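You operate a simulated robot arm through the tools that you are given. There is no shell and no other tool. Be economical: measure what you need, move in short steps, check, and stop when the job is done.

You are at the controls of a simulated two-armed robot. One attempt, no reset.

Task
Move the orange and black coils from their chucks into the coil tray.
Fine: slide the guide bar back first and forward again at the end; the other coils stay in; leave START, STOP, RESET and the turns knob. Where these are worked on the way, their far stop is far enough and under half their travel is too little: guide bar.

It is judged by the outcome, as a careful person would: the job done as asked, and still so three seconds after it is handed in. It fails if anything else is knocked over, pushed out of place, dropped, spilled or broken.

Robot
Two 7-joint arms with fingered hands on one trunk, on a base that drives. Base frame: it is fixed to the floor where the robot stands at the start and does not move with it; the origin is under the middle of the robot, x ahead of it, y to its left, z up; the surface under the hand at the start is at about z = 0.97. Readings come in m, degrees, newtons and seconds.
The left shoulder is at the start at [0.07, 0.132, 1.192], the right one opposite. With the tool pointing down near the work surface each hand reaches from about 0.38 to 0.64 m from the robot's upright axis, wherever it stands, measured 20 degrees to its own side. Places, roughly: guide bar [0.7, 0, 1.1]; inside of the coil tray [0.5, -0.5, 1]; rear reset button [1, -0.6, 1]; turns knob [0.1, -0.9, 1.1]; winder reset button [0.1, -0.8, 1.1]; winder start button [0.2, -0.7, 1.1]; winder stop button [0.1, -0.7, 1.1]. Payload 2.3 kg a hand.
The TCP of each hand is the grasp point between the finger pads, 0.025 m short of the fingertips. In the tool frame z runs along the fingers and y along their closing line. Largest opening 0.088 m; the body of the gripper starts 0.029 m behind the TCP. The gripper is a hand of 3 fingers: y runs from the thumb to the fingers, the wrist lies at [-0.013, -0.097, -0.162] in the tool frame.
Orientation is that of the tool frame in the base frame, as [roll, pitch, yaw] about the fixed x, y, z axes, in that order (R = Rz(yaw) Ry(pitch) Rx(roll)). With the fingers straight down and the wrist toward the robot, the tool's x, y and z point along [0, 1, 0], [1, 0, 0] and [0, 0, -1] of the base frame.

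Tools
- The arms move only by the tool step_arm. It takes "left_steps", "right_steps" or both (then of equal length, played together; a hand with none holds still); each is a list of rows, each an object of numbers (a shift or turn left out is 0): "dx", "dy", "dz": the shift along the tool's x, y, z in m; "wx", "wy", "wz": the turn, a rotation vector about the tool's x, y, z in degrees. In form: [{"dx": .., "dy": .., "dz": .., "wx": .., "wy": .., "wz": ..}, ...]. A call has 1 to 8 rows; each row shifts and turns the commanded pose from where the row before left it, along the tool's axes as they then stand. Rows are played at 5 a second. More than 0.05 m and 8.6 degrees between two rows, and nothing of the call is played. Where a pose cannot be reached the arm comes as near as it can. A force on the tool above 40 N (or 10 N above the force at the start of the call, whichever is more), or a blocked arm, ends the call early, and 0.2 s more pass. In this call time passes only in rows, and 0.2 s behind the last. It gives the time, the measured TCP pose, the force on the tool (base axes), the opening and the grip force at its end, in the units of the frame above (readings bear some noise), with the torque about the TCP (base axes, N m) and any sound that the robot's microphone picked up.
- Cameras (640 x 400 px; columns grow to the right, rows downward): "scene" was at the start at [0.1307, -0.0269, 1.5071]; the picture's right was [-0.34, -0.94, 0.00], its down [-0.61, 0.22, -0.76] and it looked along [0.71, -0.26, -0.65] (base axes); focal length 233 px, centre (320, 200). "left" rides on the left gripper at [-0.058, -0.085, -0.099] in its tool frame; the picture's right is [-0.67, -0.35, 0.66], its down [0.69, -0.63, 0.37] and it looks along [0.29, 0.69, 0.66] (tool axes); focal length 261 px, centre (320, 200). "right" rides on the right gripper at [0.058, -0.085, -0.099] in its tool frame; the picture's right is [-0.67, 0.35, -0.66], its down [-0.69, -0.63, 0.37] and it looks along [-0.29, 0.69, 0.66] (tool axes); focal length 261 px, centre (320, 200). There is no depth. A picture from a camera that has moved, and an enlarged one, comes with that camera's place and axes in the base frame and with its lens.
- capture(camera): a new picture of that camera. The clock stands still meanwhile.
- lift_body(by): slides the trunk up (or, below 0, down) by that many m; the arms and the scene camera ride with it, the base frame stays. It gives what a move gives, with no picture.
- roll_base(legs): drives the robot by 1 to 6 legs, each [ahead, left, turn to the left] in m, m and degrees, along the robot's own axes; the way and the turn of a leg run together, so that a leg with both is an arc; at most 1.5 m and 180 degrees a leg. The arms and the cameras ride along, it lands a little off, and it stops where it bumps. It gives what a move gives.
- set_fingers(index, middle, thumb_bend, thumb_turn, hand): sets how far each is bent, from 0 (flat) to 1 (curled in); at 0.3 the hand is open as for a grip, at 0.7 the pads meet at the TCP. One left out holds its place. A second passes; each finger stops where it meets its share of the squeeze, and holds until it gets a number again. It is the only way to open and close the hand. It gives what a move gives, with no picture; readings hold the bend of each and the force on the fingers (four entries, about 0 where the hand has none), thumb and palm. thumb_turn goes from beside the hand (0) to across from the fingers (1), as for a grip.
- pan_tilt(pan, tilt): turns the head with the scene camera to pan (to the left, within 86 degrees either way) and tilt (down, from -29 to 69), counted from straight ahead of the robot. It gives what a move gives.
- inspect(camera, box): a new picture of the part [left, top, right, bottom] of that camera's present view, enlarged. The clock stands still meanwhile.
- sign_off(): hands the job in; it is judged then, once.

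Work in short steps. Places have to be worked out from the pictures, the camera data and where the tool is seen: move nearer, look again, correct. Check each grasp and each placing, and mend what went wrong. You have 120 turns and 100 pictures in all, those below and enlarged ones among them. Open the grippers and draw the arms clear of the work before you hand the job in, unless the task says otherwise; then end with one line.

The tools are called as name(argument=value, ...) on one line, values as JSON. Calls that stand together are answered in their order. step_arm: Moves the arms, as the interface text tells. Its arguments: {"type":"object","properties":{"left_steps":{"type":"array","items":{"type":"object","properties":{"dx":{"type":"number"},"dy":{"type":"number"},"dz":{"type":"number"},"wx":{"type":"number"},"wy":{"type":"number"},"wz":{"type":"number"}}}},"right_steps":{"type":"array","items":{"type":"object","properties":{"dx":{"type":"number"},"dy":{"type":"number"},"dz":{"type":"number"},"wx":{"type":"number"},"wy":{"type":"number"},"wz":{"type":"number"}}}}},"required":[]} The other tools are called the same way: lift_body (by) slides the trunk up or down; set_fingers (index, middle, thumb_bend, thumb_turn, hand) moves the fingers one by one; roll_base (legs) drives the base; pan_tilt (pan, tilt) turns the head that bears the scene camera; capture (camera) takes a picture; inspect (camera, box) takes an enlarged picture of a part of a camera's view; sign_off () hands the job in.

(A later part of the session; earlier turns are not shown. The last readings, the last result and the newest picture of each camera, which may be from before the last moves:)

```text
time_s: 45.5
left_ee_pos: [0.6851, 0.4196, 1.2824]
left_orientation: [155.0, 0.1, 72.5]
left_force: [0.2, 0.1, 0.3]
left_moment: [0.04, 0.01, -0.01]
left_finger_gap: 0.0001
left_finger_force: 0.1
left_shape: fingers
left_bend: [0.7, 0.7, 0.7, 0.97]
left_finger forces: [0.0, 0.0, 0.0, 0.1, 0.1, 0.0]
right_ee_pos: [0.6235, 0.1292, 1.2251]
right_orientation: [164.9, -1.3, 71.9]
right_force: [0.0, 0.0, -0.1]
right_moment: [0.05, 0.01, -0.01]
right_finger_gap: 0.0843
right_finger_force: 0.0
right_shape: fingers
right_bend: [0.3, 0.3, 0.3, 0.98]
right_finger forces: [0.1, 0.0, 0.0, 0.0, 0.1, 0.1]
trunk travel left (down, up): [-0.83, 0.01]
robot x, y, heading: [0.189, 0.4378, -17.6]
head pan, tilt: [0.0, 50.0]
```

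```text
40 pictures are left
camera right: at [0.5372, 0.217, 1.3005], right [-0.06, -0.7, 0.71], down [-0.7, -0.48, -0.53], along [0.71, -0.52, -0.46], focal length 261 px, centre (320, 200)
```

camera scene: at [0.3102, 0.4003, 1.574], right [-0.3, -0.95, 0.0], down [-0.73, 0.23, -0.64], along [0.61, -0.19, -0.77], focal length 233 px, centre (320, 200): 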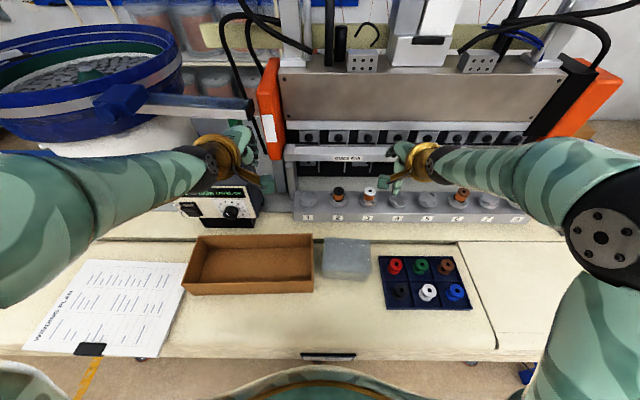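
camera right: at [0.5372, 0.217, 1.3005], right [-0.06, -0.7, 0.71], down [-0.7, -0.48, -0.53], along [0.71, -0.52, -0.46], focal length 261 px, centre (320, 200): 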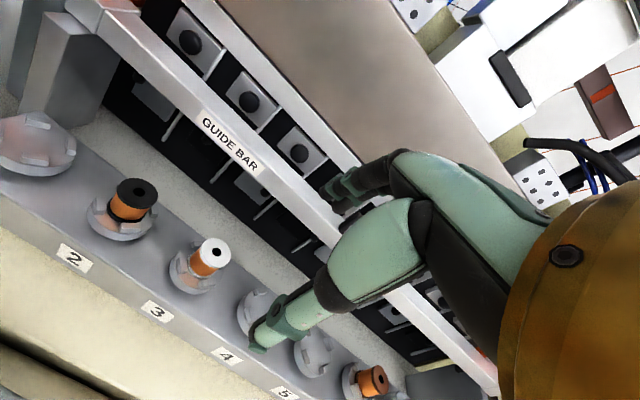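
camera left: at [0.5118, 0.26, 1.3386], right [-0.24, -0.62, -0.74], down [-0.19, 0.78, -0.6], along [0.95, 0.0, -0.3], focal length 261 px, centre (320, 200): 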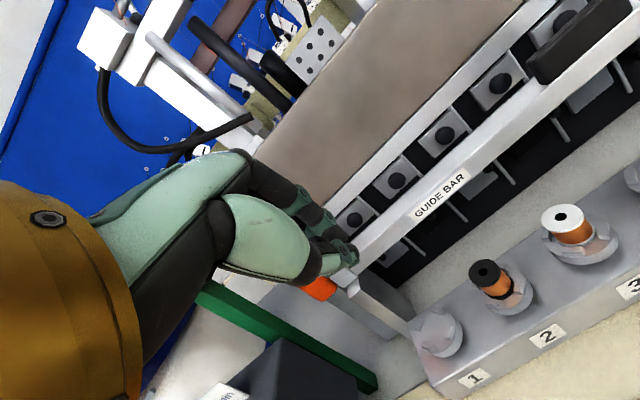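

Black coil top triangulates to [0.731,0.215,1.066]. I move the right hand over it at z≈1.16.

step_arm(right_steps=[{"dx": 0.038}, {"dx": 0.038}, {"dx": 0.038}, {"dy": 0.017, "dz": 0.027}, {"dy": 0.017, "dz": 0.027}, {"dy": 0.017, "dz": 0.027}])

capture(camera="right")

capture(camera="scene")

```text
time_s: 46.9
left_ee_pos: [0.6865, 0.4203, 1.2837]
left_orientation: [155.0, 0.1, 72.6]
left_force: [0.5, -0.6, 0.3]
left_moment: [0.04, 0.0, 0.02]
left_finger_gap: 0.0
left_finger_force: 0.0
left_shape: fingers
left_bend: [0.7, 0.7, 0.7, 0.97]
left_finger forces: [0.1, 0.0, 0.0, 0.0, 0.0, 0.1]
right_ee_pos: [0.7259, 0.2178, 1.1598]
right_orientation: [164.9, -1.2, 71.9]
right_force: [1.0, -0.9, 0.2]
right_moment: [-0.02, -0.04, 0.0]
right_finger_gap: 0.0844
right_finger_force: 0.1
right_shape: fingers
right_bend: [0.3, 0.3, 0.3, 0.98]
right_finger forces: [0.0, 0.1, 0.0, 0.1, 0.1, 0.0]
trunk travel left (down, up): [-0.83, 0.01]
robot x, y, heading: [0.1899, 0.4334, -17.7]
head pan, tilt: [0.0, 50.0]
```

```text
39 pictures are left
camera right: at [0.6403, 0.3054, 1.2352], right [-0.05, -0.7, 0.71], down [-0.7, -0.48, -0.53], along [0.71, -0.52, -0.46], focal length 261 px, centre (320, 200)
```

right: 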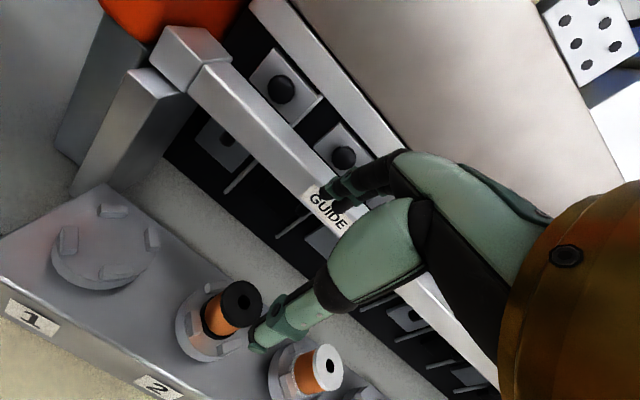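

```text
38 pictures are left
camera scene: at [0.3117, 0.4005, 1.5739], right [-0.3, -0.95, 0.0], down [-0.73, 0.23, -0.64], along [0.61, -0.19, -0.77], focal length 233 px, centre (320, 200)
```

scene: 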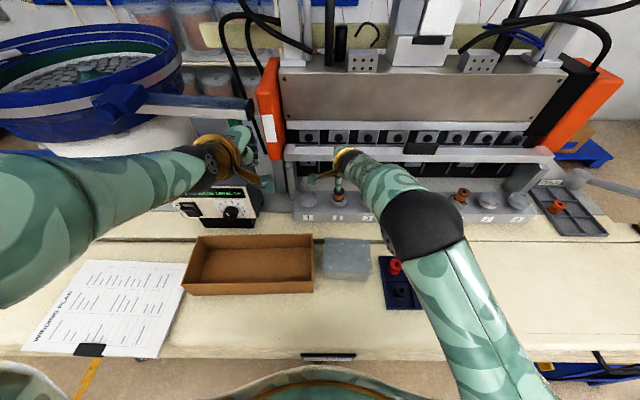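

Alignment matches the first pick almost exactly (offset about 6 mm in e). I correct and descend to z≈1.09.

step_arm(right_steps=[{"dx": -0.003, "dy": -0.007, "dz": 0.0345}, {"dx": -0.003, "dy": -0.007, "dz": 0.0345}])

capture(camera="right")

```text
time_s: 47.5
left_ee_pos: [0.6888, 0.4178, 1.2837]
left_orientation: [155.1, -0.1, 72.7]
left_force: [-0.2, -0.4, -0.7]
left_moment: [0.02, -0.02, 0.01]
left_finger_gap: 0.0001
left_finger_force: 0.0
left_shape: fingers
left_bend: [0.7, 0.7, 0.7, 0.97]
left_finger forces: [0.0, 0.0, 0.0, 0.0, 0.1, 0.1]
right_ee_pos: [0.7308, 0.2097, 1.09]
right_orientation: [165.0, -1.3, 71.8]
right_force: [0.9, 0.3, 0.1]
right_moment: [0.01, -0.01, -0.04]
right_finger_gap: 0.0843
right_finger_force: 0.0
right_shape: fingers
right_bend: [0.3, 0.3, 0.3, 0.98]
right_finger forces: [0.1, 0.1, 0.0, 0.1, 0.0, 0.0]
trunk travel left (down, up): [-0.83, 0.01]
robot x, y, heading: [0.192, 0.4367, -17.5]
head pan, tilt: [0.0, 50.0]
```

```text
37 pictures are left
camera right: at [0.6451, 0.2983, 1.1657], right [-0.06, -0.7, 0.71], down [-0.7, -0.48, -0.53], along [0.71, -0.52, -0.47], focal length 261 px, centre (320, 200)
```

right: 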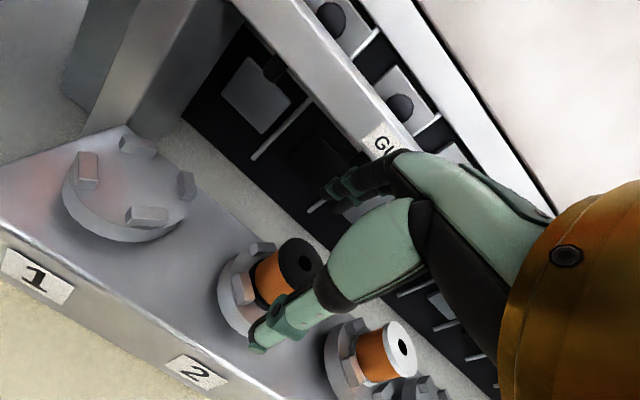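

Same picture as in the orange pick; I descend the last 3 cm and close the fingers.

step_arm(right_steps=[{"dy": -0.0035, "dz": 0.0165}, {"dy": -0.0035, "dz": 0.0155}])

set_fingers(hand="right", index=0.7, middle=0.7, thumb_bend=0.7)

capture(camera="right")

```text
time_s: 48.1
left_ee_pos: [0.6869, 0.419, 1.2851]
left_orientation: [155.0, -0.1, 72.6]
left_force: [0.2, 0.3, 0.5]
left_moment: [0.0, 0.0, -0.02]
left_finger_gap: 0.0
left_finger_force: 0.1
left_shape: fingers
left_bend: [0.7, 0.7, 0.7, 0.97]
left_finger forces: [0.0, 0.0, 0.1, 0.0, 0.1, 0.0]
right_ee_pos: [0.7312, 0.2101, 1.0584]
right_orientation: [164.9, -1.4, 71.8]
right_force: [-0.7, 0.5, 0.3]
right_moment: [0.0, 0.02, -0.01]
right_finger_gap: 0.0846
right_finger_force: 0.0
right_shape: fingers
right_bend: [0.3, 0.3, 0.3, 0.98]
right_finger forces: [0.0, 0.0, 0.0, 0.0, 0.1, 0.0]
trunk travel left (down, up): [-0.83, 0.01]
robot x, y, heading: [0.1873, 0.4366, -17.5]
head pan, tilt: [0.0, 50.0]
```

```text
time_s: 49.1
left_ee_pos: [0.6824, 0.419, 1.2856]
left_orientation: [154.9, 0.0, 72.5]
left_force: [0.0, -0.1, 0.2]
left_moment: [0.03, -0.03, -0.01]
left_finger_gap: 0.0
left_finger_force: 0.0
left_shape: fingers
left_bend: [0.7, 0.7, 0.7, 0.97]
left_finger forces: [0.0, 0.0, 0.0, 0.0, 0.0, 0.1]
right_ee_pos: [0.7305, 0.21, 1.0583]
right_orientation: [164.9, -1.4, 71.8]
right_force: [-7.1, 1.0, -2.9]
right_moment: [-0.01, 0.12, 0.11]
right_finger_gap: 0.0449
right_finger_force: 17.4
right_shape: fingers
right_bend: [0.58, 0.61, 0.46, 0.97]
right_finger forces: [7.3, 7.3, 0.1, 0.0, 20.0, 0.0]
trunk travel left (down, up): [-0.83, 0.01]
robot x, y, heading: [0.1857, 0.4333, -17.4]
head pan, tilt: [0.0, 50.0]
```

```text
36 pictures are left
camera right: at [0.6441, 0.2988, 1.1349], right [-0.06, -0.7, 0.71], down [-0.7, -0.48, -0.53], along [0.72, -0.52, -0.46], focal length 261 px, centre (320, 200)
```

right: 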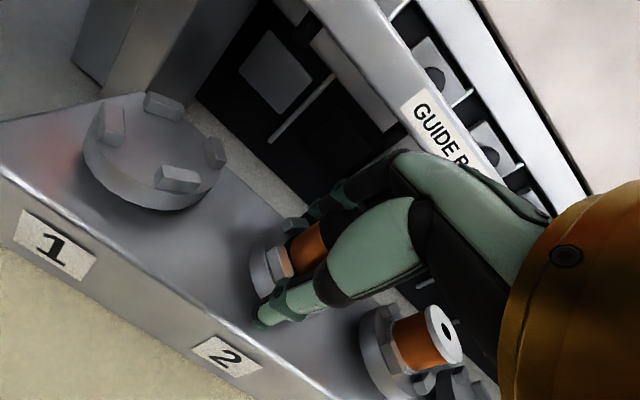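

Black coil gripped with the same forces as before. I lift it straight up slowly.

step_arm(right_steps=[{"dy": 0.0026, "dz": -0.0097}, {"dy": 0.0026, "dz": -0.0097}, {"dy": 0.0052, "dz": -0.0193}])

capture(camera="right")

```text
time_s: 49.9
left_ee_pos: [0.6876, 0.4185, 1.2833]
left_orientation: [155.2, 0.0, 72.7]
left_force: [0.8, -0.8, 0.5]
left_moment: [0.0, -0.02, 0.0]
left_finger_gap: 0.0004
left_finger_force: 0.1
left_shape: fingers
left_bend: [0.7, 0.7, 0.7, 0.97]
left_finger forces: [0.0, 0.1, 0.0, 0.1, 0.1, 0.0]
right_ee_pos: [0.7319, 0.2079, 1.0995]
right_orientation: [165.0, -1.3, 71.8]
right_force: [-0.4, 0.0, 0.3]
right_moment: [0.01, 0.01, -0.05]
right_finger_gap: 0.0217
right_finger_force: 8.3
right_shape: fingers
right_bend: [0.64, 0.65, 0.58, 0.96]
right_finger forces: [4.5, 3.8, 0.0, 0.0, 8.4, 0.0]
trunk travel left (down, up): [-0.83, 0.01]
robot x, y, heading: [0.1891, 0.4349, -17.5]
head pan, tilt: [0.0, 50.0]
```

```text
35 pictures are left
camera right: at [0.6464, 0.2958, 1.1746], right [-0.06, -0.7, 0.71], down [-0.7, -0.48, -0.53], along [0.72, -0.52, -0.46], focal length 261 px, centre (320, 200)
```

right: 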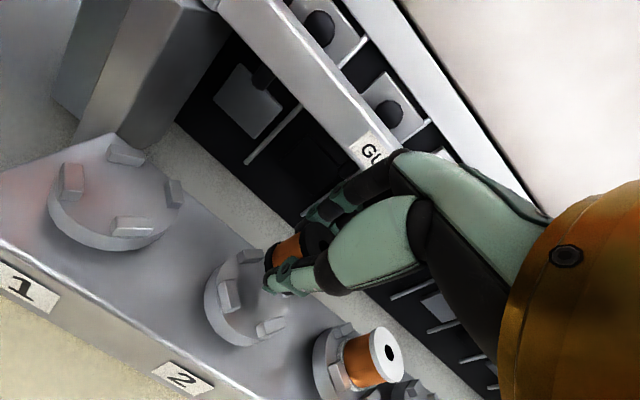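

Black coil is out. I lift it to z≈1.2, pull back, then drive right toward the tray.

step_arm(right_steps=[{"dy": 0.009, "dz": -0.033}, {"dy": 0.009, "dz": -0.033}, {"dy": 0.008, "dz": -0.03}, {"dy": -0.037, "dz": -0.011}, {"dy": -0.037, "dz": -0.011}, {"dx": -0.03}, {"dx": -0.03}])

roll_base(legs=[[0, -0.3, 0], [0, -0.29, 0]])

capture(camera="scene")

capture(camera="right")

```text
time_s: 51.5
left_ee_pos: [0.6872, 0.4181, 1.2835]
left_orientation: [155.0, -0.1, 72.5]
left_force: [-0.8, 0.1, 0.3]
left_moment: [0.03, 0.01, 0.01]
left_finger_gap: 0.0002
left_finger_force: 0.2
left_shape: fingers
left_bend: [0.7, 0.7, 0.7, 0.97]
left_finger forces: [0.0, 0.0, 0.1, 0.0, 0.0, 0.0]
right_ee_pos: [0.6378, 0.1723, 1.198]
right_orientation: [164.9, -1.3, 72.1]
right_force: [-0.2, 0.3, -0.5]
right_moment: [0.03, -0.03, -0.01]
right_finger_gap: 0.0211
right_finger_force: 8.4
right_shape: fingers
right_bend: [0.64, 0.65, 0.58, 0.96]
right_finger forces: [4.6, 3.9, 0.0, 0.1, 8.3, 0.0]
trunk travel left (down, up): [-0.83, 0.01]
robot x, y, heading: [0.1869, 0.4344, -17.5]
head pan, tilt: [0.0, 50.0]
```

```text
time_s: 55.1
left_ee_pos: [0.5161, -0.1303, 1.2836]
left_orientation: [154.9, 0.1, 73.0]
left_force: [-0.1, -0.1, -1.0]
left_moment: [-0.02, 0.01, -0.01]
left_finger_gap: 0.0
left_finger_force: 0.1
left_shape: fingers
left_bend: [0.7, 0.7, 0.7, 0.97]
left_finger forces: [0.1, 0.0, 0.0, 0.1, 0.0, 0.0]
right_ee_pos: [0.4702, -0.3776, 1.2]
right_orientation: [164.9, -1.3, 72.4]
right_force: [0.5, -0.9, 0.0]
right_moment: [-0.02, -0.01, 0.01]
right_finger_gap: 0.0213
right_finger_force: 7.8
right_shape: fingers
right_bend: [0.64, 0.65, 0.58, 0.96]
right_finger forces: [4.5, 3.8, 0.0, 0.0, 8.3, 0.1]
trunk travel left (down, up): [-0.83, 0.01]
robot x, y, heading: [0.0191, -0.1245, -17.1]
head pan, tilt: [0.0, 50.0]
```

```text
34 pictures are left
camera scene: at [0.141, -0.153, 1.574], right [-0.29, -0.96, 0.0], down [-0.73, 0.22, -0.64], along [0.61, -0.19, -0.77], focal length 233 px, centre (320, 200)
```

scene: 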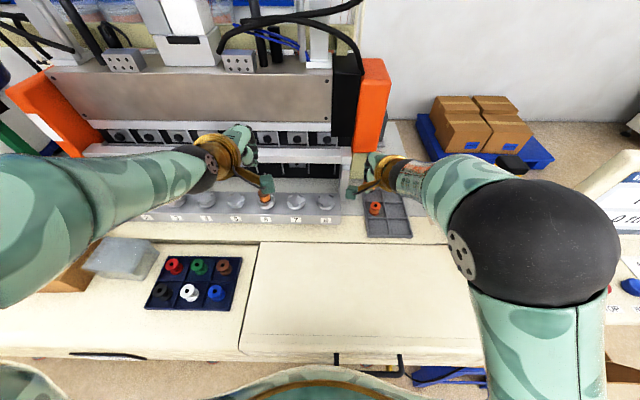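

```text
33 pictures are left
camera right: at [0.3838, -0.2894, 1.2748], right [-0.05, -0.7, 0.71], down [-0.69, -0.49, -0.53], along [0.72, -0.52, -0.46], focal length 261 px, centre (320, 200)
```

right: 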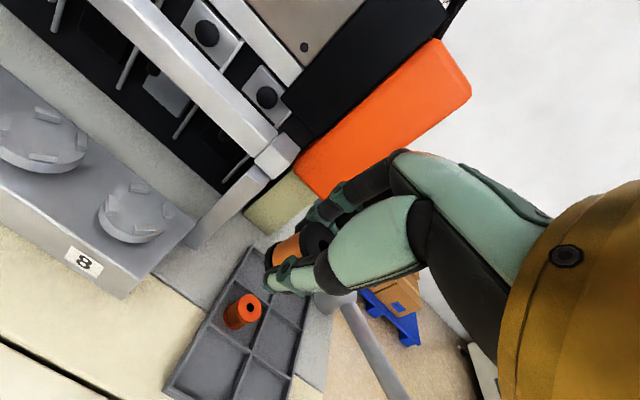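

Orange sits at about n 0.62, e 0.265. The near-right cell (e≈0.337, n≈0.567) gives the best clearance, so I shift the base 0.06 m right and go above it.

roll_base(legs=[[0, -0.06, 0]])

step_arm(right_steps=[{"dx": -0.029}, {"dx": -0.029}, {"dy": -0.007, "dz": 0.03}, {"dy": -0.007, "dz": 0.03}, {"dy": -0.007, "dz": 0.03}])

capture(camera="scene")

capture(camera="right")

```text
time_s: 56.1
left_ee_pos: [0.5013, -0.1809, 1.2825]
left_orientation: [155.1, 0.5, 73.0]
left_force: [-0.4, 1.0, 0.0]
left_moment: [-0.01, 0.01, -0.05]
left_finger_gap: 0.0
left_finger_force: 0.0
left_shape: fingers
left_bend: [0.7, 0.7, 0.7, 0.97]
left_finger forces: [0.0, 0.0, 0.1, 0.1, 0.1, 0.1]
right_ee_pos: [0.454, -0.4284, 1.2003]
right_orientation: [165.0, -0.9, 72.4]
right_force: [0.6, 1.1, -0.1]
right_moment: [-0.05, 0.03, -0.01]
right_finger_gap: 0.0213
right_finger_force: 8.7
right_shape: fingers
right_bend: [0.64, 0.65, 0.58, 0.96]
right_finger forces: [4.5, 3.8, 0.0, 0.0, 8.4, 0.0]
trunk travel left (down, up): [-0.83, 0.01]
robot x, y, heading: [0.0013, -0.1812, -16.8]
head pan, tilt: [0.0, 50.0]
```

```text
time_s: 57.3
left_ee_pos: [0.4984, -0.192, 1.2833]
left_orientation: [155.0, 0.1, 73.0]
left_force: [0.4, -0.7, 0.1]
left_moment: [0.05, 0.0, -0.02]
left_finger_gap: 0.0
left_finger_force: 0.1
left_shape: fingers
left_bend: [0.7, 0.7, 0.7, 0.97]
left_finger forces: [0.0, 0.0, 0.0, 0.1, 0.0, 0.1]
right_ee_pos: [0.439, -0.4918, 1.106]
right_orientation: [164.9, -1.3, 72.4]
right_force: [0.4, 0.6, -0.7]
right_moment: [0.0, 0.0, -0.01]
right_finger_gap: 0.021
right_finger_force: 8.6
right_shape: fingers
right_bend: [0.64, 0.65, 0.58, 0.96]
right_finger forces: [4.6, 3.8, 0.0, 0.0, 8.3, 0.0]
trunk travel left (down, up): [-0.83, 0.01]
robot x, y, heading: [-0.0011, -0.1805, -16.8]
head pan, tilt: [0.0, 50.0]
```

```text
32 pictures are left
camera scene: at [0.1231, -0.2151, 1.574], right [-0.29, -0.96, 0.0], down [-0.73, 0.22, -0.64], along [0.61, -0.19, -0.77], focal length 233 px, centre (320, 200)
```

scene: 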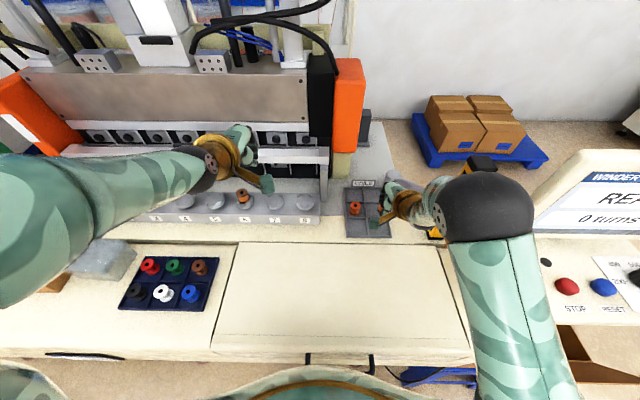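

```text
31 pictures are left
camera right: at [0.3528, -0.4041, 1.1803], right [-0.05, -0.7, 0.71], down [-0.69, -0.49, -0.53], along [0.72, -0.52, -0.46], focal length 261 px, centre (320, 200)
```

right: 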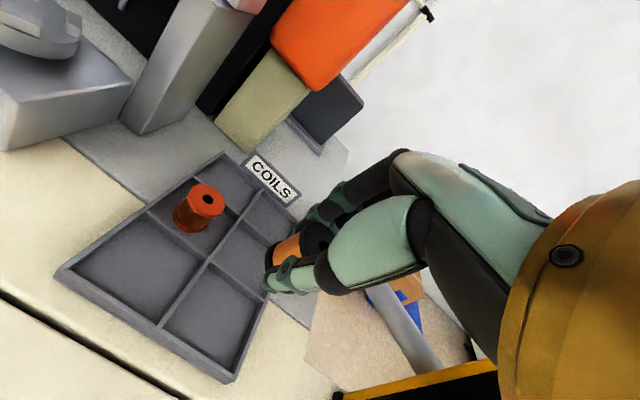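

Cell centre measures [0.444,-0.500]; the hand is within a few mm. I lower 0.085 m.

step_arm(right_steps=[{"dx": -0.001, "dy": -0.006, "dz": 0.0275}, {"dx": -0.001, "dy": -0.006, "dz": 0.0275}, {"dx": -0.001, "dy": -0.006, "dz": 0.0275}])

inspect(camera="right", box=[160, 130, 400, 330])

capture(camera="scene")

```text
time_s: 58.1
left_ee_pos: [0.4981, -0.1918, 1.2843]
left_orientation: [155.0, 0.0, 73.1]
left_force: [0.0, -0.3, -0.2]
left_moment: [0.0, 0.01, -0.02]
left_finger_gap: 0.0
left_finger_force: 0.1
left_shape: fingers
left_bend: [0.7, 0.7, 0.7, 0.97]
left_finger forces: [0.0, 0.1, 0.0, 0.0, 0.0, 0.1]
right_ee_pos: [0.4412, -0.4933, 1.0196]
right_orientation: [165.0, -1.4, 72.4]
right_force: [1.6, 0.2, -0.6]
right_moment: [-0.03, 0.02, 0.03]
right_finger_gap: 0.0211
right_finger_force: 8.4
right_shape: fingers
right_bend: [0.64, 0.65, 0.58, 0.96]
right_finger forces: [4.4, 4.0, 0.1, 0.0, 8.3, 0.0]
trunk travel left (down, up): [-0.83, 0.01]
robot x, y, heading: [-0.0029, -0.1794, -16.9]
head pan, tilt: [0.0, 50.0]
```

```text
2.00 times, centred on (280, 230) of right
camera zoom: at [0.3553, -0.4063, 1.0952], right [-0.05, -0.71, 0.71], down [-0.69, -0.49, -0.53], along [0.72, -0.52, -0.46], focal length 521 px, centre (400, 140)
```

zoom: 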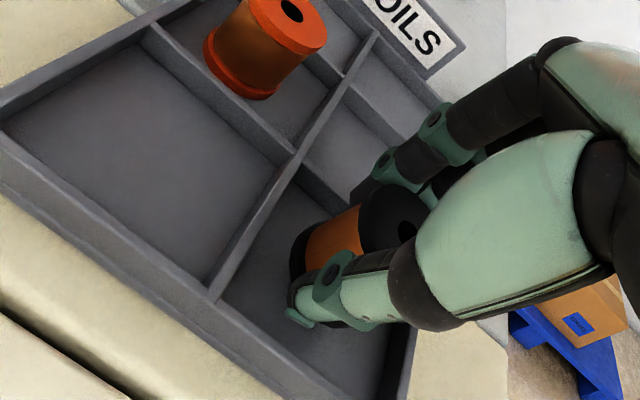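

```text
29 pictures are left
camera scene: at [0.1228, -0.2149, 1.574], right [-0.29, -0.96, 0.0], down [-0.73, 0.22, -0.64], along [0.61, -0.19, -0.77], focal length 233 px, centre (320, 200)
```

scene: 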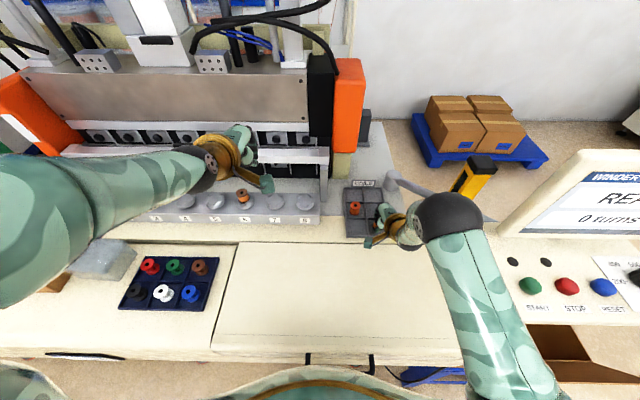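

The coil is well inside the near-right cell. I lower a last 8 mm until contact.

step_arm(right_steps=[{"dy": -0.001, "dz": 0.004}, {"dy": -0.001, "dz": 0.004}])

```text
time_s: 58.7
left_ee_pos: [0.4982, -0.19, 1.2841]
left_orientation: [155.0, 0.0, 73.1]
left_force: [-0.7, -0.1, -0.7]
left_moment: [0.01, 0.01, -0.01]
left_finger_gap: 0.0
left_finger_force: 0.0
left_shape: fingers
left_bend: [0.7, 0.7, 0.7, 0.97]
left_finger forces: [0.0, 0.0, 0.0, 0.0, 0.0, 0.0]
right_ee_pos: [0.4416, -0.4934, 1.0111]
right_orientation: [164.9, -1.6, 72.4]
right_force: [-0.5, -0.1, 0.1]
right_moment: [-0.01, -0.03, -0.01]
right_finger_gap: 0.0206
right_finger_force: 8.3
right_shape: fingers
right_bend: [0.64, 0.65, 0.58, 0.96]
right_finger forces: [4.5, 4.0, 0.0, 0.1, 8.3, 0.0]
trunk travel left (down, up): [-0.83, 0.01]
robot x, y, heading: [-0.0012, -0.1811, -16.8]
head pan, tilt: [0.0, 50.0]
```

Not yet touching; one more 3 mm step, then release slightly.

step_arm(right_steps=[{"dy": -0.0008, "dz": 0.003}])

set_fingers(hand="right", index=0.57, middle=0.57, thumb_bend=0.53)

inspect(camera="right", box=[160, 130, 400, 330])

```text
time_s: 59.1
left_ee_pos: [0.4981, -0.1909, 1.2848]
left_orientation: [155.0, 0.0, 73.1]
left_force: [0.2, -0.3, -0.3]
left_moment: [-0.01, -0.05, -0.05]
left_finger_gap: 0.0001
left_finger_force: 0.1
left_shape: fingers
left_bend: [0.7, 0.7, 0.7, 0.97]
left_finger forces: [0.0, 0.0, 0.0, 0.0, 0.1, 0.0]
right_ee_pos: [0.4405, -0.4935, 1.0096]
right_orientation: [164.8, -1.3, 72.4]
right_force: [-0.4, -0.7, 1.8]
right_moment: [-0.01, 0.04, 0.03]
right_finger_gap: 0.0211
right_finger_force: 9.2
right_shape: fingers
right_bend: [0.64, 0.65, 0.59, 0.96]
right_finger forces: [5.0, 4.4, 0.0, 0.1, 8.4, 0.0]
trunk travel left (down, up): [-0.83, 0.01]
robot x, y, heading: [-0.0026, -0.178, -17.0]
head pan, tilt: [0.0, 50.0]
```

```text
time_s: 60.1
left_ee_pos: [0.4973, -0.1897, 1.2839]
left_orientation: [155.0, 0.0, 73.1]
left_force: [0.4, -0.8, 0.0]
left_moment: [-0.03, 0.03, -0.01]
left_finger_gap: 0.0
left_finger_force: 0.0
left_shape: fingers
left_bend: [0.7, 0.7, 0.7, 0.97]
left_finger forces: [0.0, 0.0, 0.0, 0.0, 0.0, 0.0]
right_ee_pos: [0.4405, -0.4925, 1.0102]
right_orientation: [164.9, -1.2, 72.4]
right_force: [0.0, 0.2, 1.2]
right_moment: [0.01, 0.01, -0.03]
right_finger_gap: 0.0312
right_finger_force: 0.5
right_shape: fingers
right_bend: [0.56, 0.56, 0.53, 0.97]
right_finger forces: [0.0, 0.0, 0.1, 0.0, 1.0, 0.0]
trunk travel left (down, up): [-0.83, 0.01]
robot x, y, heading: [-0.0006, -0.177, -17.1]
head pan, tilt: [0.0, 50.0]
```

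```text
2.00 times, centred on (280, 230) of right
camera zoom: at [0.3554, -0.4055, 1.0847], right [-0.05, -0.7, 0.71], down [-0.69, -0.49, -0.53], along [0.72, -0.52, -0.46], focal length 521 px, centre (400, 140)
```

zoom: 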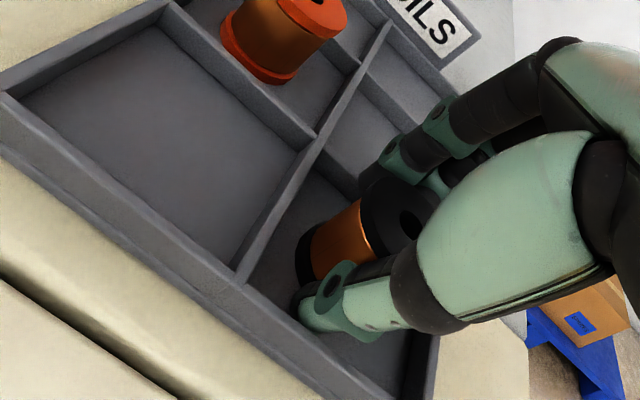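

The coil is released and standing. I rise along the fingers, then up clear of the tray.

step_arm(right_steps=[{"dz": -0.008}, {"dy": 0.002, "dz": -0.012}, {"dy": 0.005, "dz": -0.03}, {"dy": 0.008, "dz": -0.04}, {"dy": 0.008, "dz": -0.04}])

capture(camera="right")

```text
time_s: 61.3
left_ee_pos: [0.4972, -0.1908, 1.284]
left_orientation: [155.0, 0.0, 73.1]
left_force: [0.3, 0.0, -0.3]
left_moment: [0.01, -0.02, 0.01]
left_finger_gap: 0.0
left_finger_force: 0.1
left_shape: fingers
left_bend: [0.7, 0.7, 0.7, 0.97]
left_finger forces: [0.0, 0.0, 0.0, 0.1, 0.0, 0.1]
right_ee_pos: [0.4272, -0.4922, 1.1405]
right_orientation: [165.0, -1.3, 72.3]
right_force: [0.1, 0.0, -0.1]
right_moment: [0.02, 0.01, -0.02]
right_finger_gap: 0.0315
right_finger_force: 0.0
right_shape: fingers
right_bend: [0.56, 0.56, 0.53, 0.97]
right_finger forces: [0.0, 0.0, 0.0, 0.0, 0.1, 0.1]
trunk travel left (down, up): [-0.83, 0.01]
robot x, y, heading: [-0.0012, -0.1779, -16.9]
head pan, tilt: [0.0, 50.0]
```

```text
27 pictures are left
camera right: at [0.3416, -0.4047, 1.2163], right [-0.05, -0.7, 0.71], down [-0.69, -0.49, -0.53], along [0.72, -0.52, -0.46], focal length 261 px, centre (320, 200)
```

right: 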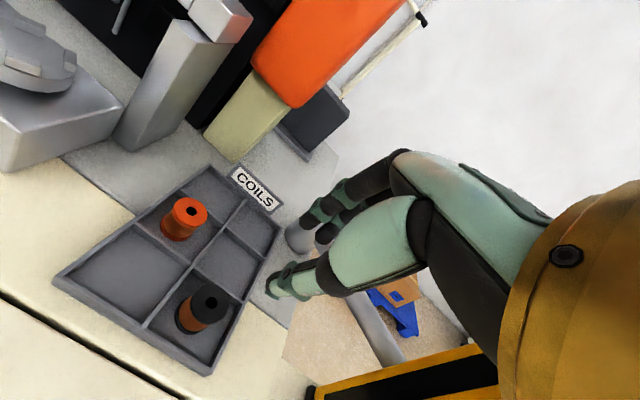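

Both coils stand in the tray. I raise the right hand clear, drive left so my left hand can reach the handle, and open the left hand.

step_arm(right_steps=[{"dy": 0.009, "dz": -0.035}, {"dy": 0.009, "dz": -0.035}, {"dy": -0.03, "dz": -0.01}])

roll_base(legs=[[0, 0.23, -0.5]])

set_fingers(hand="left", index=0.3, middle=0.3, thumb_bend=0.3)

capture(camera="left")

capture(camera="scene")

```text
time_s: 62.1
left_ee_pos: [0.4968, -0.1901, 1.2842]
left_orientation: [154.8, 0.0, 73.1]
left_force: [-0.1, 0.5, 0.3]
left_moment: [-0.01, 0.01, 0.01]
left_finger_gap: 0.0001
left_finger_force: 0.2
left_shape: fingers
left_bend: [0.7, 0.7, 0.7, 0.97]
left_finger forces: [0.0, 0.0, 0.0, 0.0, 0.1, 0.0]
right_ee_pos: [0.3978, -0.4815, 1.2167]
right_orientation: [164.8, -1.3, 72.4]
right_force: [0.5, -0.7, 0.3]
right_moment: [0.01, -0.02, -0.01]
right_finger_gap: 0.0313
right_finger_force: 0.1
right_shape: fingers
right_bend: [0.56, 0.56, 0.53, 0.97]
right_finger forces: [0.0, 0.1, 0.0, 0.0, 0.0, 0.1]
trunk travel left (down, up): [-0.83, 0.01]
robot x, y, heading: [-0.0028, -0.1795, -17.1]
head pan, tilt: [0.0, 50.0]
```

```text
time_s: 63.8
left_ee_pos: [0.5644, 0.0212, 1.2844]
left_orientation: [155.0, -0.2, 72.6]
left_force: [-0.4, 0.2, 0.4]
left_moment: [0.0, -0.01, 0.0]
left_finger_gap: 0.0
left_finger_force: 0.0
left_shape: fingers
left_bend: [0.7, 0.7, 0.7, 0.97]
left_finger forces: [0.0, 0.0, 0.0, 0.0, 0.1, 0.0]
right_ee_pos: [0.4625, -0.2699, 1.2142]
right_orientation: [164.9, -1.6, 71.9]
right_force: [0.6, -1.0, -0.4]
right_moment: [0.02, 0.01, 0.0]
right_finger_gap: 0.0313
right_finger_force: 0.1
right_shape: fingers
right_bend: [0.56, 0.56, 0.53, 0.97]
right_finger forces: [0.1, 0.0, 0.0, 0.0, 0.1, 0.1]
trunk travel left (down, up): [-0.83, 0.01]
robot x, y, heading: [0.0704, 0.044, -17.2]
head pan, tilt: [0.0, 50.0]
```

```text
time_s: 64.8
left_ee_pos: [0.5665, 0.0253, 1.2832]
left_orientation: [155.1, 0.2, 72.5]
left_force: [0.7, 0.0, -0.9]
left_moment: [0.01, 0.03, 0.01]
left_finger_gap: 0.0842
left_finger_force: 0.0
left_shape: fingers
left_bend: [0.3, 0.3, 0.3, 0.97]
left_finger forces: [0.0, 0.0, 0.1, 0.0, 0.0, 0.0]
right_ee_pos: [0.4642, -0.2674, 1.2169]
right_orientation: [164.9, -1.4, 71.9]
right_force: [0.1, -0.1, 0.2]
right_moment: [0.0, 0.03, 0.01]
right_finger_gap: 0.0318
right_finger_force: 0.1
right_shape: fingers
right_bend: [0.56, 0.56, 0.53, 0.97]
right_finger forces: [0.0, 0.0, 0.1, 0.0, 0.0, 0.0]
trunk travel left (down, up): [-0.83, 0.01]
robot x, y, heading: [0.068, 0.0381, -17.2]
head pan, tilt: [0.0, 50.0]
```

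```text
26 pictures are left
camera left: at [0.4355, 0.0052, 1.3383], right [-0.24, -0.63, -0.74], down [-0.19, 0.78, -0.6], along [0.95, 0.0, -0.31], focal length 261 px, centre (320, 200)
```

left: 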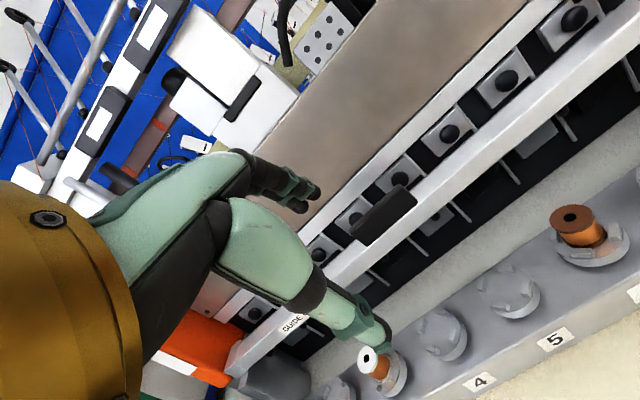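

```text
25 pictures are left
camera scene: at [0.1899, 0.005, 1.574], right [-0.3, -0.95, 0.0], down [-0.73, 0.23, -0.64], along [0.61, -0.19, -0.77], focal length 233 px, centre (320, 200)
```

scene: 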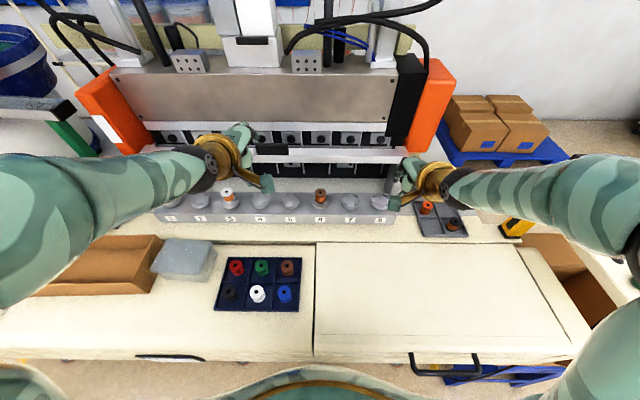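

I need the clearance behind the handle, so I zoom in on both cameras around it.

inspect(camera="scene", box=[230, 110, 350, 185])

inspect(camera="left", box=[310, 110, 490, 270])

```text
5.33 times, centred on (290, 148) of scene
camera zoom: at [0.1899, 0.005, 1.574], right [-0.3, -0.95, 0.0], down [-0.73, 0.23, -0.64], along [0.61, -0.19, -0.77], focal length 1242 px, centre (480, 480)
```

zoom: 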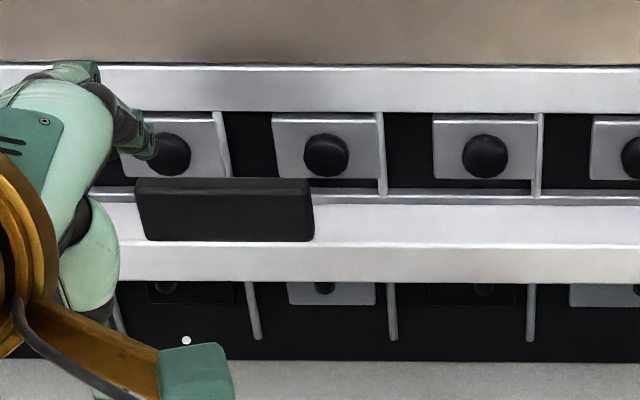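

```text
2.50 times, centred on (400, 190) of left
camera zoom: at [0.4355, 0.0052, 1.3383], right [-0.24, -0.63, -0.74], down [-0.19, 0.78, -0.6], along [0.95, 0.0, -0.31], focal length 652 px, centre (120, 225)
```

zoom: 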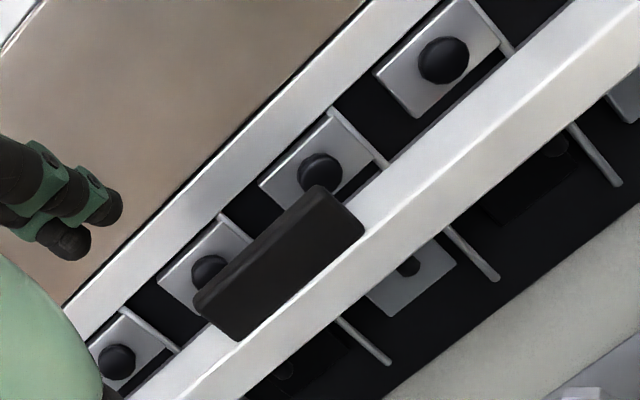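

The gap behind the handle (back ≈0.70) to the knobs (≈0.77) is about 6 cm, enough for the fingers. I bring the open left hand above the handle.

step_arm(left_steps=[{"dx": -0.0015, "dy": 0.029, "dz": 0.022}, {"dx": -0.0015, "dy": 0.029, "dz": 0.022}, {"dx": -0.0015, "dy": 0.029, "dz": 0.022}, {"dx": -0.0015, "dy": 0.029, "dz": 0.02}])

capture(camera="left")

inspect(camera="scene", box=[200, 100, 360, 200])

```text
time_s: 65.8
left_ee_pos: [0.6967, -0.0231, 1.2539]
left_orientation: [155.2, 0.0, 72.6]
left_force: [0.9, -0.5, -0.2]
left_moment: [-0.01, 0.03, 0.02]
left_finger_gap: 0.0845
left_finger_force: 0.1
left_shape: fingers
left_bend: [0.3, 0.3, 0.3, 0.97]
left_finger forces: [0.0, 0.1, 0.1, 0.0, 0.1, 0.0]
right_ee_pos: [0.4639, -0.2674, 1.215]
right_orientation: [165.0, -1.3, 71.9]
right_force: [0.3, 0.0, 0.2]
right_moment: [0.02, -0.03, -0.01]
right_finger_gap: 0.0313
right_finger_force: 0.0
right_shape: fingers
right_bend: [0.56, 0.56, 0.53, 0.97]
right_finger forces: [0.0, 0.0, 0.0, 0.1, 0.1, 0.0]
trunk travel left (down, up): [-0.83, 0.01]
robot x, y, heading: [0.0675, 0.0406, -17.5]
head pan, tilt: [0.0, 50.0]
```

```text
22 pictures are left
camera left: at [0.5675, -0.0439, 1.3086], right [-0.24, -0.63, -0.74], down [-0.19, 0.78, -0.6], along [0.95, 0.0, -0.31], focal length 261 px, centre (320, 200)
```

left: 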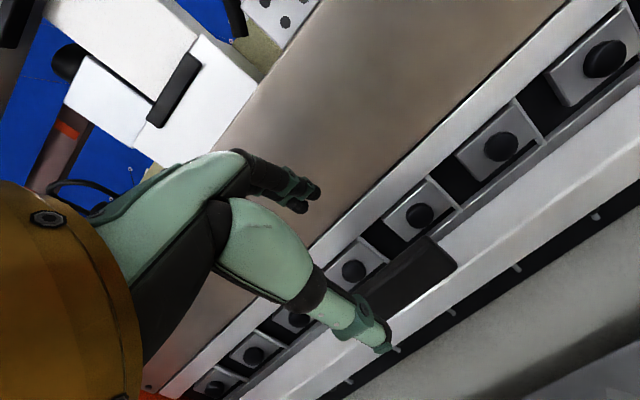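

```text
4.00 times, centred on (280, 150) of scene
camera zoom: at [0.1919, 0.0035, 1.5738], right [-0.3, -0.95, 0.0], down [-0.73, 0.23, -0.64], along [0.61, -0.19, -0.77], focal length 932 px, centre (480, 400)
```

zoom: 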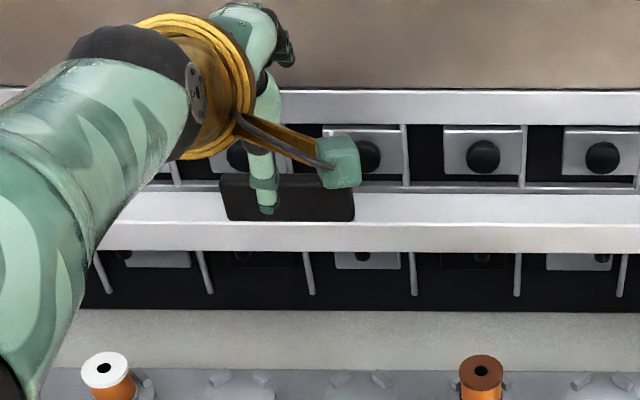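

TCP at n≈0.671, z 1.254; thumb should pass in front and fingers behind the handle. I descend half-way and look.

step_arm(left_steps=[{"dy": -0.009, "dz": 0.02}, {"dy": -0.009, "dz": 0.02}])

inspect(camera="left", box=[230, 120, 510, 380])

```text
time_s: 66.4
left_ee_pos: [0.7, -0.0228, 1.2109]
left_orientation: [155.0, -0.1, 72.7]
left_force: [0.5, 0.5, -0.4]
left_moment: [-0.01, -0.02, -0.02]
left_finger_gap: 0.0845
left_finger_force: 0.1
left_shape: fingers
left_bend: [0.3, 0.3, 0.3, 0.97]
left_finger forces: [0.0, 0.1, 0.1, 0.0, 0.0, 0.1]
right_ee_pos: [0.4644, -0.2678, 1.2161]
right_orientation: [165.0, -1.4, 71.9]
right_force: [0.2, 0.4, 0.7]
right_moment: [-0.01, -0.01, 0.03]
right_finger_gap: 0.0315
right_finger_force: 0.0
right_shape: fingers
right_bend: [0.56, 0.56, 0.53, 0.97]
right_finger forces: [0.0, 0.0, 0.0, 0.0, 0.0, 0.0]
trunk travel left (down, up): [-0.83, 0.01]
robot x, y, heading: [0.0651, 0.0377, -17.4]
head pan, tilt: [0.0, 50.0]
```

```text
1.54 times, centred on (370, 250) of left
camera zoom: at [0.5697, -0.0435, 1.2664], right [-0.24, -0.63, -0.74], down [-0.19, 0.78, -0.6], along [0.95, 0.0, -0.31], focal length 401 px, centre (243, 123)
```

zoom: 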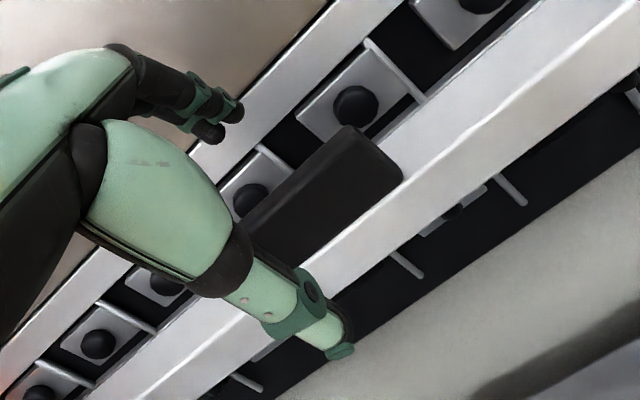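

Thumb is in front of the handle and the fingers are beyond it; I descend the remaining 3.5 cm.

step_arm(left_steps=[{"dy": -0.0074, "dz": 0.0159}, {"dy": -0.0074, "dz": 0.0159}])

inspect(camera="left", box=[230, 120, 510, 380])

```text
time_s: 67.0
left_ee_pos: [0.7017, -0.0244, 1.1758]
left_orientation: [155.0, 0.0, 72.6]
left_force: [0.5, 0.3, 0.0]
left_moment: [-0.02, -0.03, -0.02]
left_finger_gap: 0.0844
left_finger_force: 0.1
left_shape: fingers
left_bend: [0.3, 0.3, 0.3, 0.97]
left_finger forces: [0.0, 0.0, 0.0, 0.0, 0.0, 0.1]
right_ee_pos: [0.465, -0.2681, 1.2156]
right_orientation: [164.8, -1.4, 71.9]
right_force: [-0.2, -0.2, -0.4]
right_moment: [-0.01, 0.01, -0.03]
right_finger_gap: 0.0314
right_finger_force: 0.1
right_shape: fingers
right_bend: [0.56, 0.56, 0.53, 0.97]
right_finger forces: [0.0, 0.0, 0.0, 0.1, 0.0, 0.0]
trunk travel left (down, up): [-0.83, 0.01]
robot x, y, heading: [0.0669, 0.0425, -17.2]
head pan, tilt: [0.0, 50.0]
```

```text
1.54 times, centred on (370, 250) of left
camera zoom: at [0.5704, -0.0441, 1.2306], right [-0.24, -0.63, -0.74], down [-0.19, 0.78, -0.6], along [0.95, 0.0, -0.31], focal length 401 px, centre (243, 123)
```

zoom: 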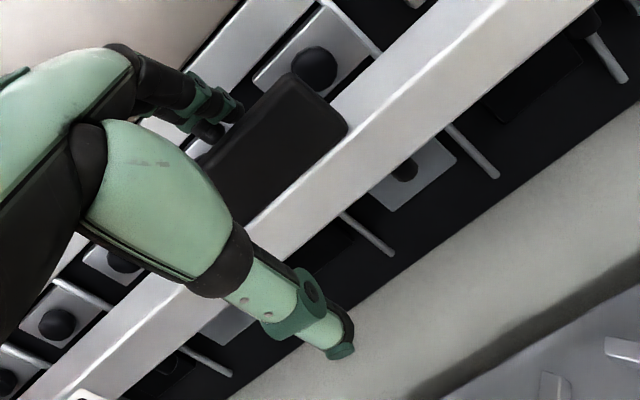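

The fingertips look to be just behind the handle's rear edge. I curl index and middle to hook it.

set_fingers(hand="left", index=0.55, middle=0.55)

inspect(camera="left", box=[230, 120, 510, 380])

```text
time_s: 68.0
left_ee_pos: [0.7006, -0.0239, 1.1768]
left_orientation: [154.9, 0.0, 72.6]
left_force: [0.6, -0.1, 0.0]
left_moment: [0.01, -0.02, -0.02]
left_finger_gap: 0.0576
left_finger_force: 0.0
left_shape: fingers
left_bend: [0.55, 0.55, 0.3, 0.97]
left_finger forces: [0.1, 0.0, 0.0, 0.0, 0.0, 0.0]
right_ee_pos: [0.4633, -0.2669, 1.2151]
right_orientation: [164.9, -1.3, 71.9]
right_force: [0.7, 0.7, -0.8]
right_moment: [0.0, -0.02, 0.01]
right_finger_gap: 0.0314
right_finger_force: 0.1
right_shape: fingers
right_bend: [0.56, 0.56, 0.53, 0.97]
right_finger forces: [0.0, 0.0, 0.0, 0.0, 0.1, 0.1]
trunk travel left (down, up): [-0.83, 0.01]
robot x, y, heading: [0.0659, 0.0403, -17.1]
head pan, tilt: [0.0, 50.0]
```

```text
1.54 times, centred on (370, 250) of left
camera zoom: at [0.5695, -0.044, 1.2311], right [-0.24, -0.63, -0.74], down [-0.19, 0.78, -0.6], along [0.95, 0.0, -0.31], focal length 401 px, centre (243, 123)
```

zoom: 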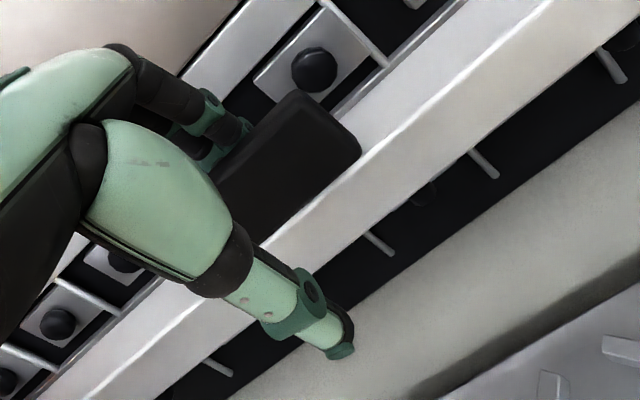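

The handle already followed the fingers slightly, so it is hooked. I pull forward along -n.

step_arm(left_steps=[{"dy": -0.0136, "dz": -0.0063}, {"dy": -0.0136, "dz": -0.0063}, {"dy": -0.0136, "dz": -0.0063}, {"dy": -0.0136, "dz": -0.0063}])

inspect(camera="scene", box=[140, 110, 440, 240])

```text
time_s: 69.0
left_ee_pos: [0.6413, -0.0062, 1.1768]
left_orientation: [155.0, 0.0, 72.5]
left_force: [-0.3, -0.6, -0.9]
left_moment: [-0.02, 0.02, 0.01]
left_finger_gap: 0.0577
left_finger_force: 0.0
left_shape: fingers
left_bend: [0.55, 0.55, 0.3, 0.97]
left_finger forces: [0.1, 0.0, 0.1, 0.0, 0.0, 0.0]
right_ee_pos: [0.4638, -0.267, 1.2156]
right_orientation: [164.8, -1.4, 71.9]
right_force: [0.5, 0.0, -0.5]
right_moment: [0.0, 0.01, 0.01]
right_finger_gap: 0.0316
right_finger_force: 0.0
right_shape: fingers
right_bend: [0.56, 0.56, 0.53, 0.97]
right_finger forces: [0.0, 0.0, 0.1, 0.1, 0.0, 0.1]
trunk travel left (down, up): [-0.83, 0.01]
robot x, y, heading: [0.0679, 0.0417, -17.5]
head pan, tilt: [0.0, 50.0]
```

```text
2.13 times, centred on (290, 175) of scene
camera zoom: at [0.1894, 0.0044, 1.574], right [-0.3, -0.95, 0.0], down [-0.73, 0.23, -0.64], along [0.61, -0.19, -0.77], focal length 497 px, centre (384, 253)
```

zoom: 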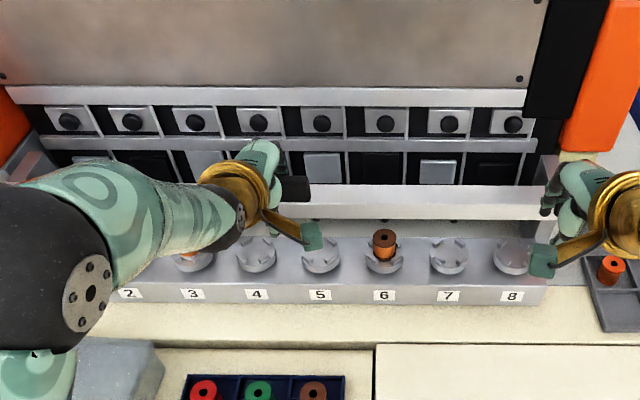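

The bar is nearly back at its original place. I keep pulling until it stops.

step_arm(left_steps=[{"dy": -0.009, "dz": -0.0042}, {"dy": -0.009, "dz": -0.0042}, {"dy": -0.009, "dz": -0.0042}])

inspect(camera="scene", box=[140, 110, 440, 240])

```text
time_s: 69.8
left_ee_pos: [0.6224, 0.0026, 1.1744]
left_orientation: [155.1, 0.0, 72.6]
left_force: [13.9, -3.5, 3.7]
left_moment: [-0.03, -0.01, 0.09]
left_finger_gap: 0.0688
left_finger_force: 7.4
left_shape: fingers
left_bend: [0.44, 0.52, 0.3, 0.97]
left_finger forces: [11.6, 2.7, 0.1, 0.1, 0.1, 0.0]
right_ee_pos: [0.4718, -0.2685, 1.213]
right_orientation: [165.3, -1.4, 71.9]
right_force: [-0.3, 0.4, -0.1]
right_moment: [-0.03, -0.01, -0.01]
right_finger_gap: 0.0315
right_finger_force: 0.0
right_shape: fingers
right_bend: [0.56, 0.56, 0.53, 0.97]
right_finger forces: [0.0, 0.0, 0.0, 0.1, 0.0, 0.0]
trunk travel left (down, up): [-0.83, 0.01]
robot x, y, heading: [0.0658, 0.0403, -17.5]
head pan, tilt: [0.0, 50.0]
```

```text
2.13 times, centred on (290, 175) of scene
camera zoom: at [0.1992, 0.0015, 1.5733], right [-0.3, -0.95, 0.0], down [-0.73, 0.23, -0.64], along [0.61, -0.19, -0.77], focal length 497 px, centre (384, 253)
```

zoom: 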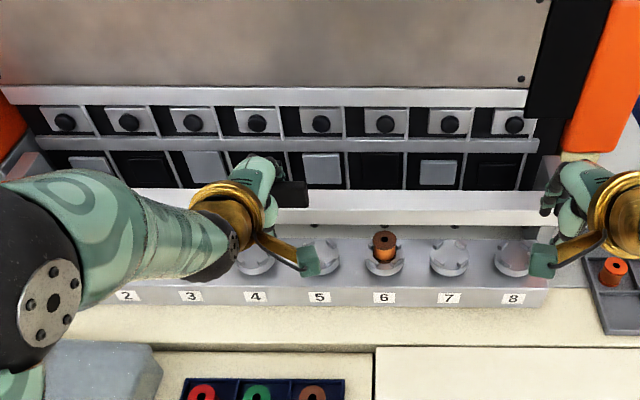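

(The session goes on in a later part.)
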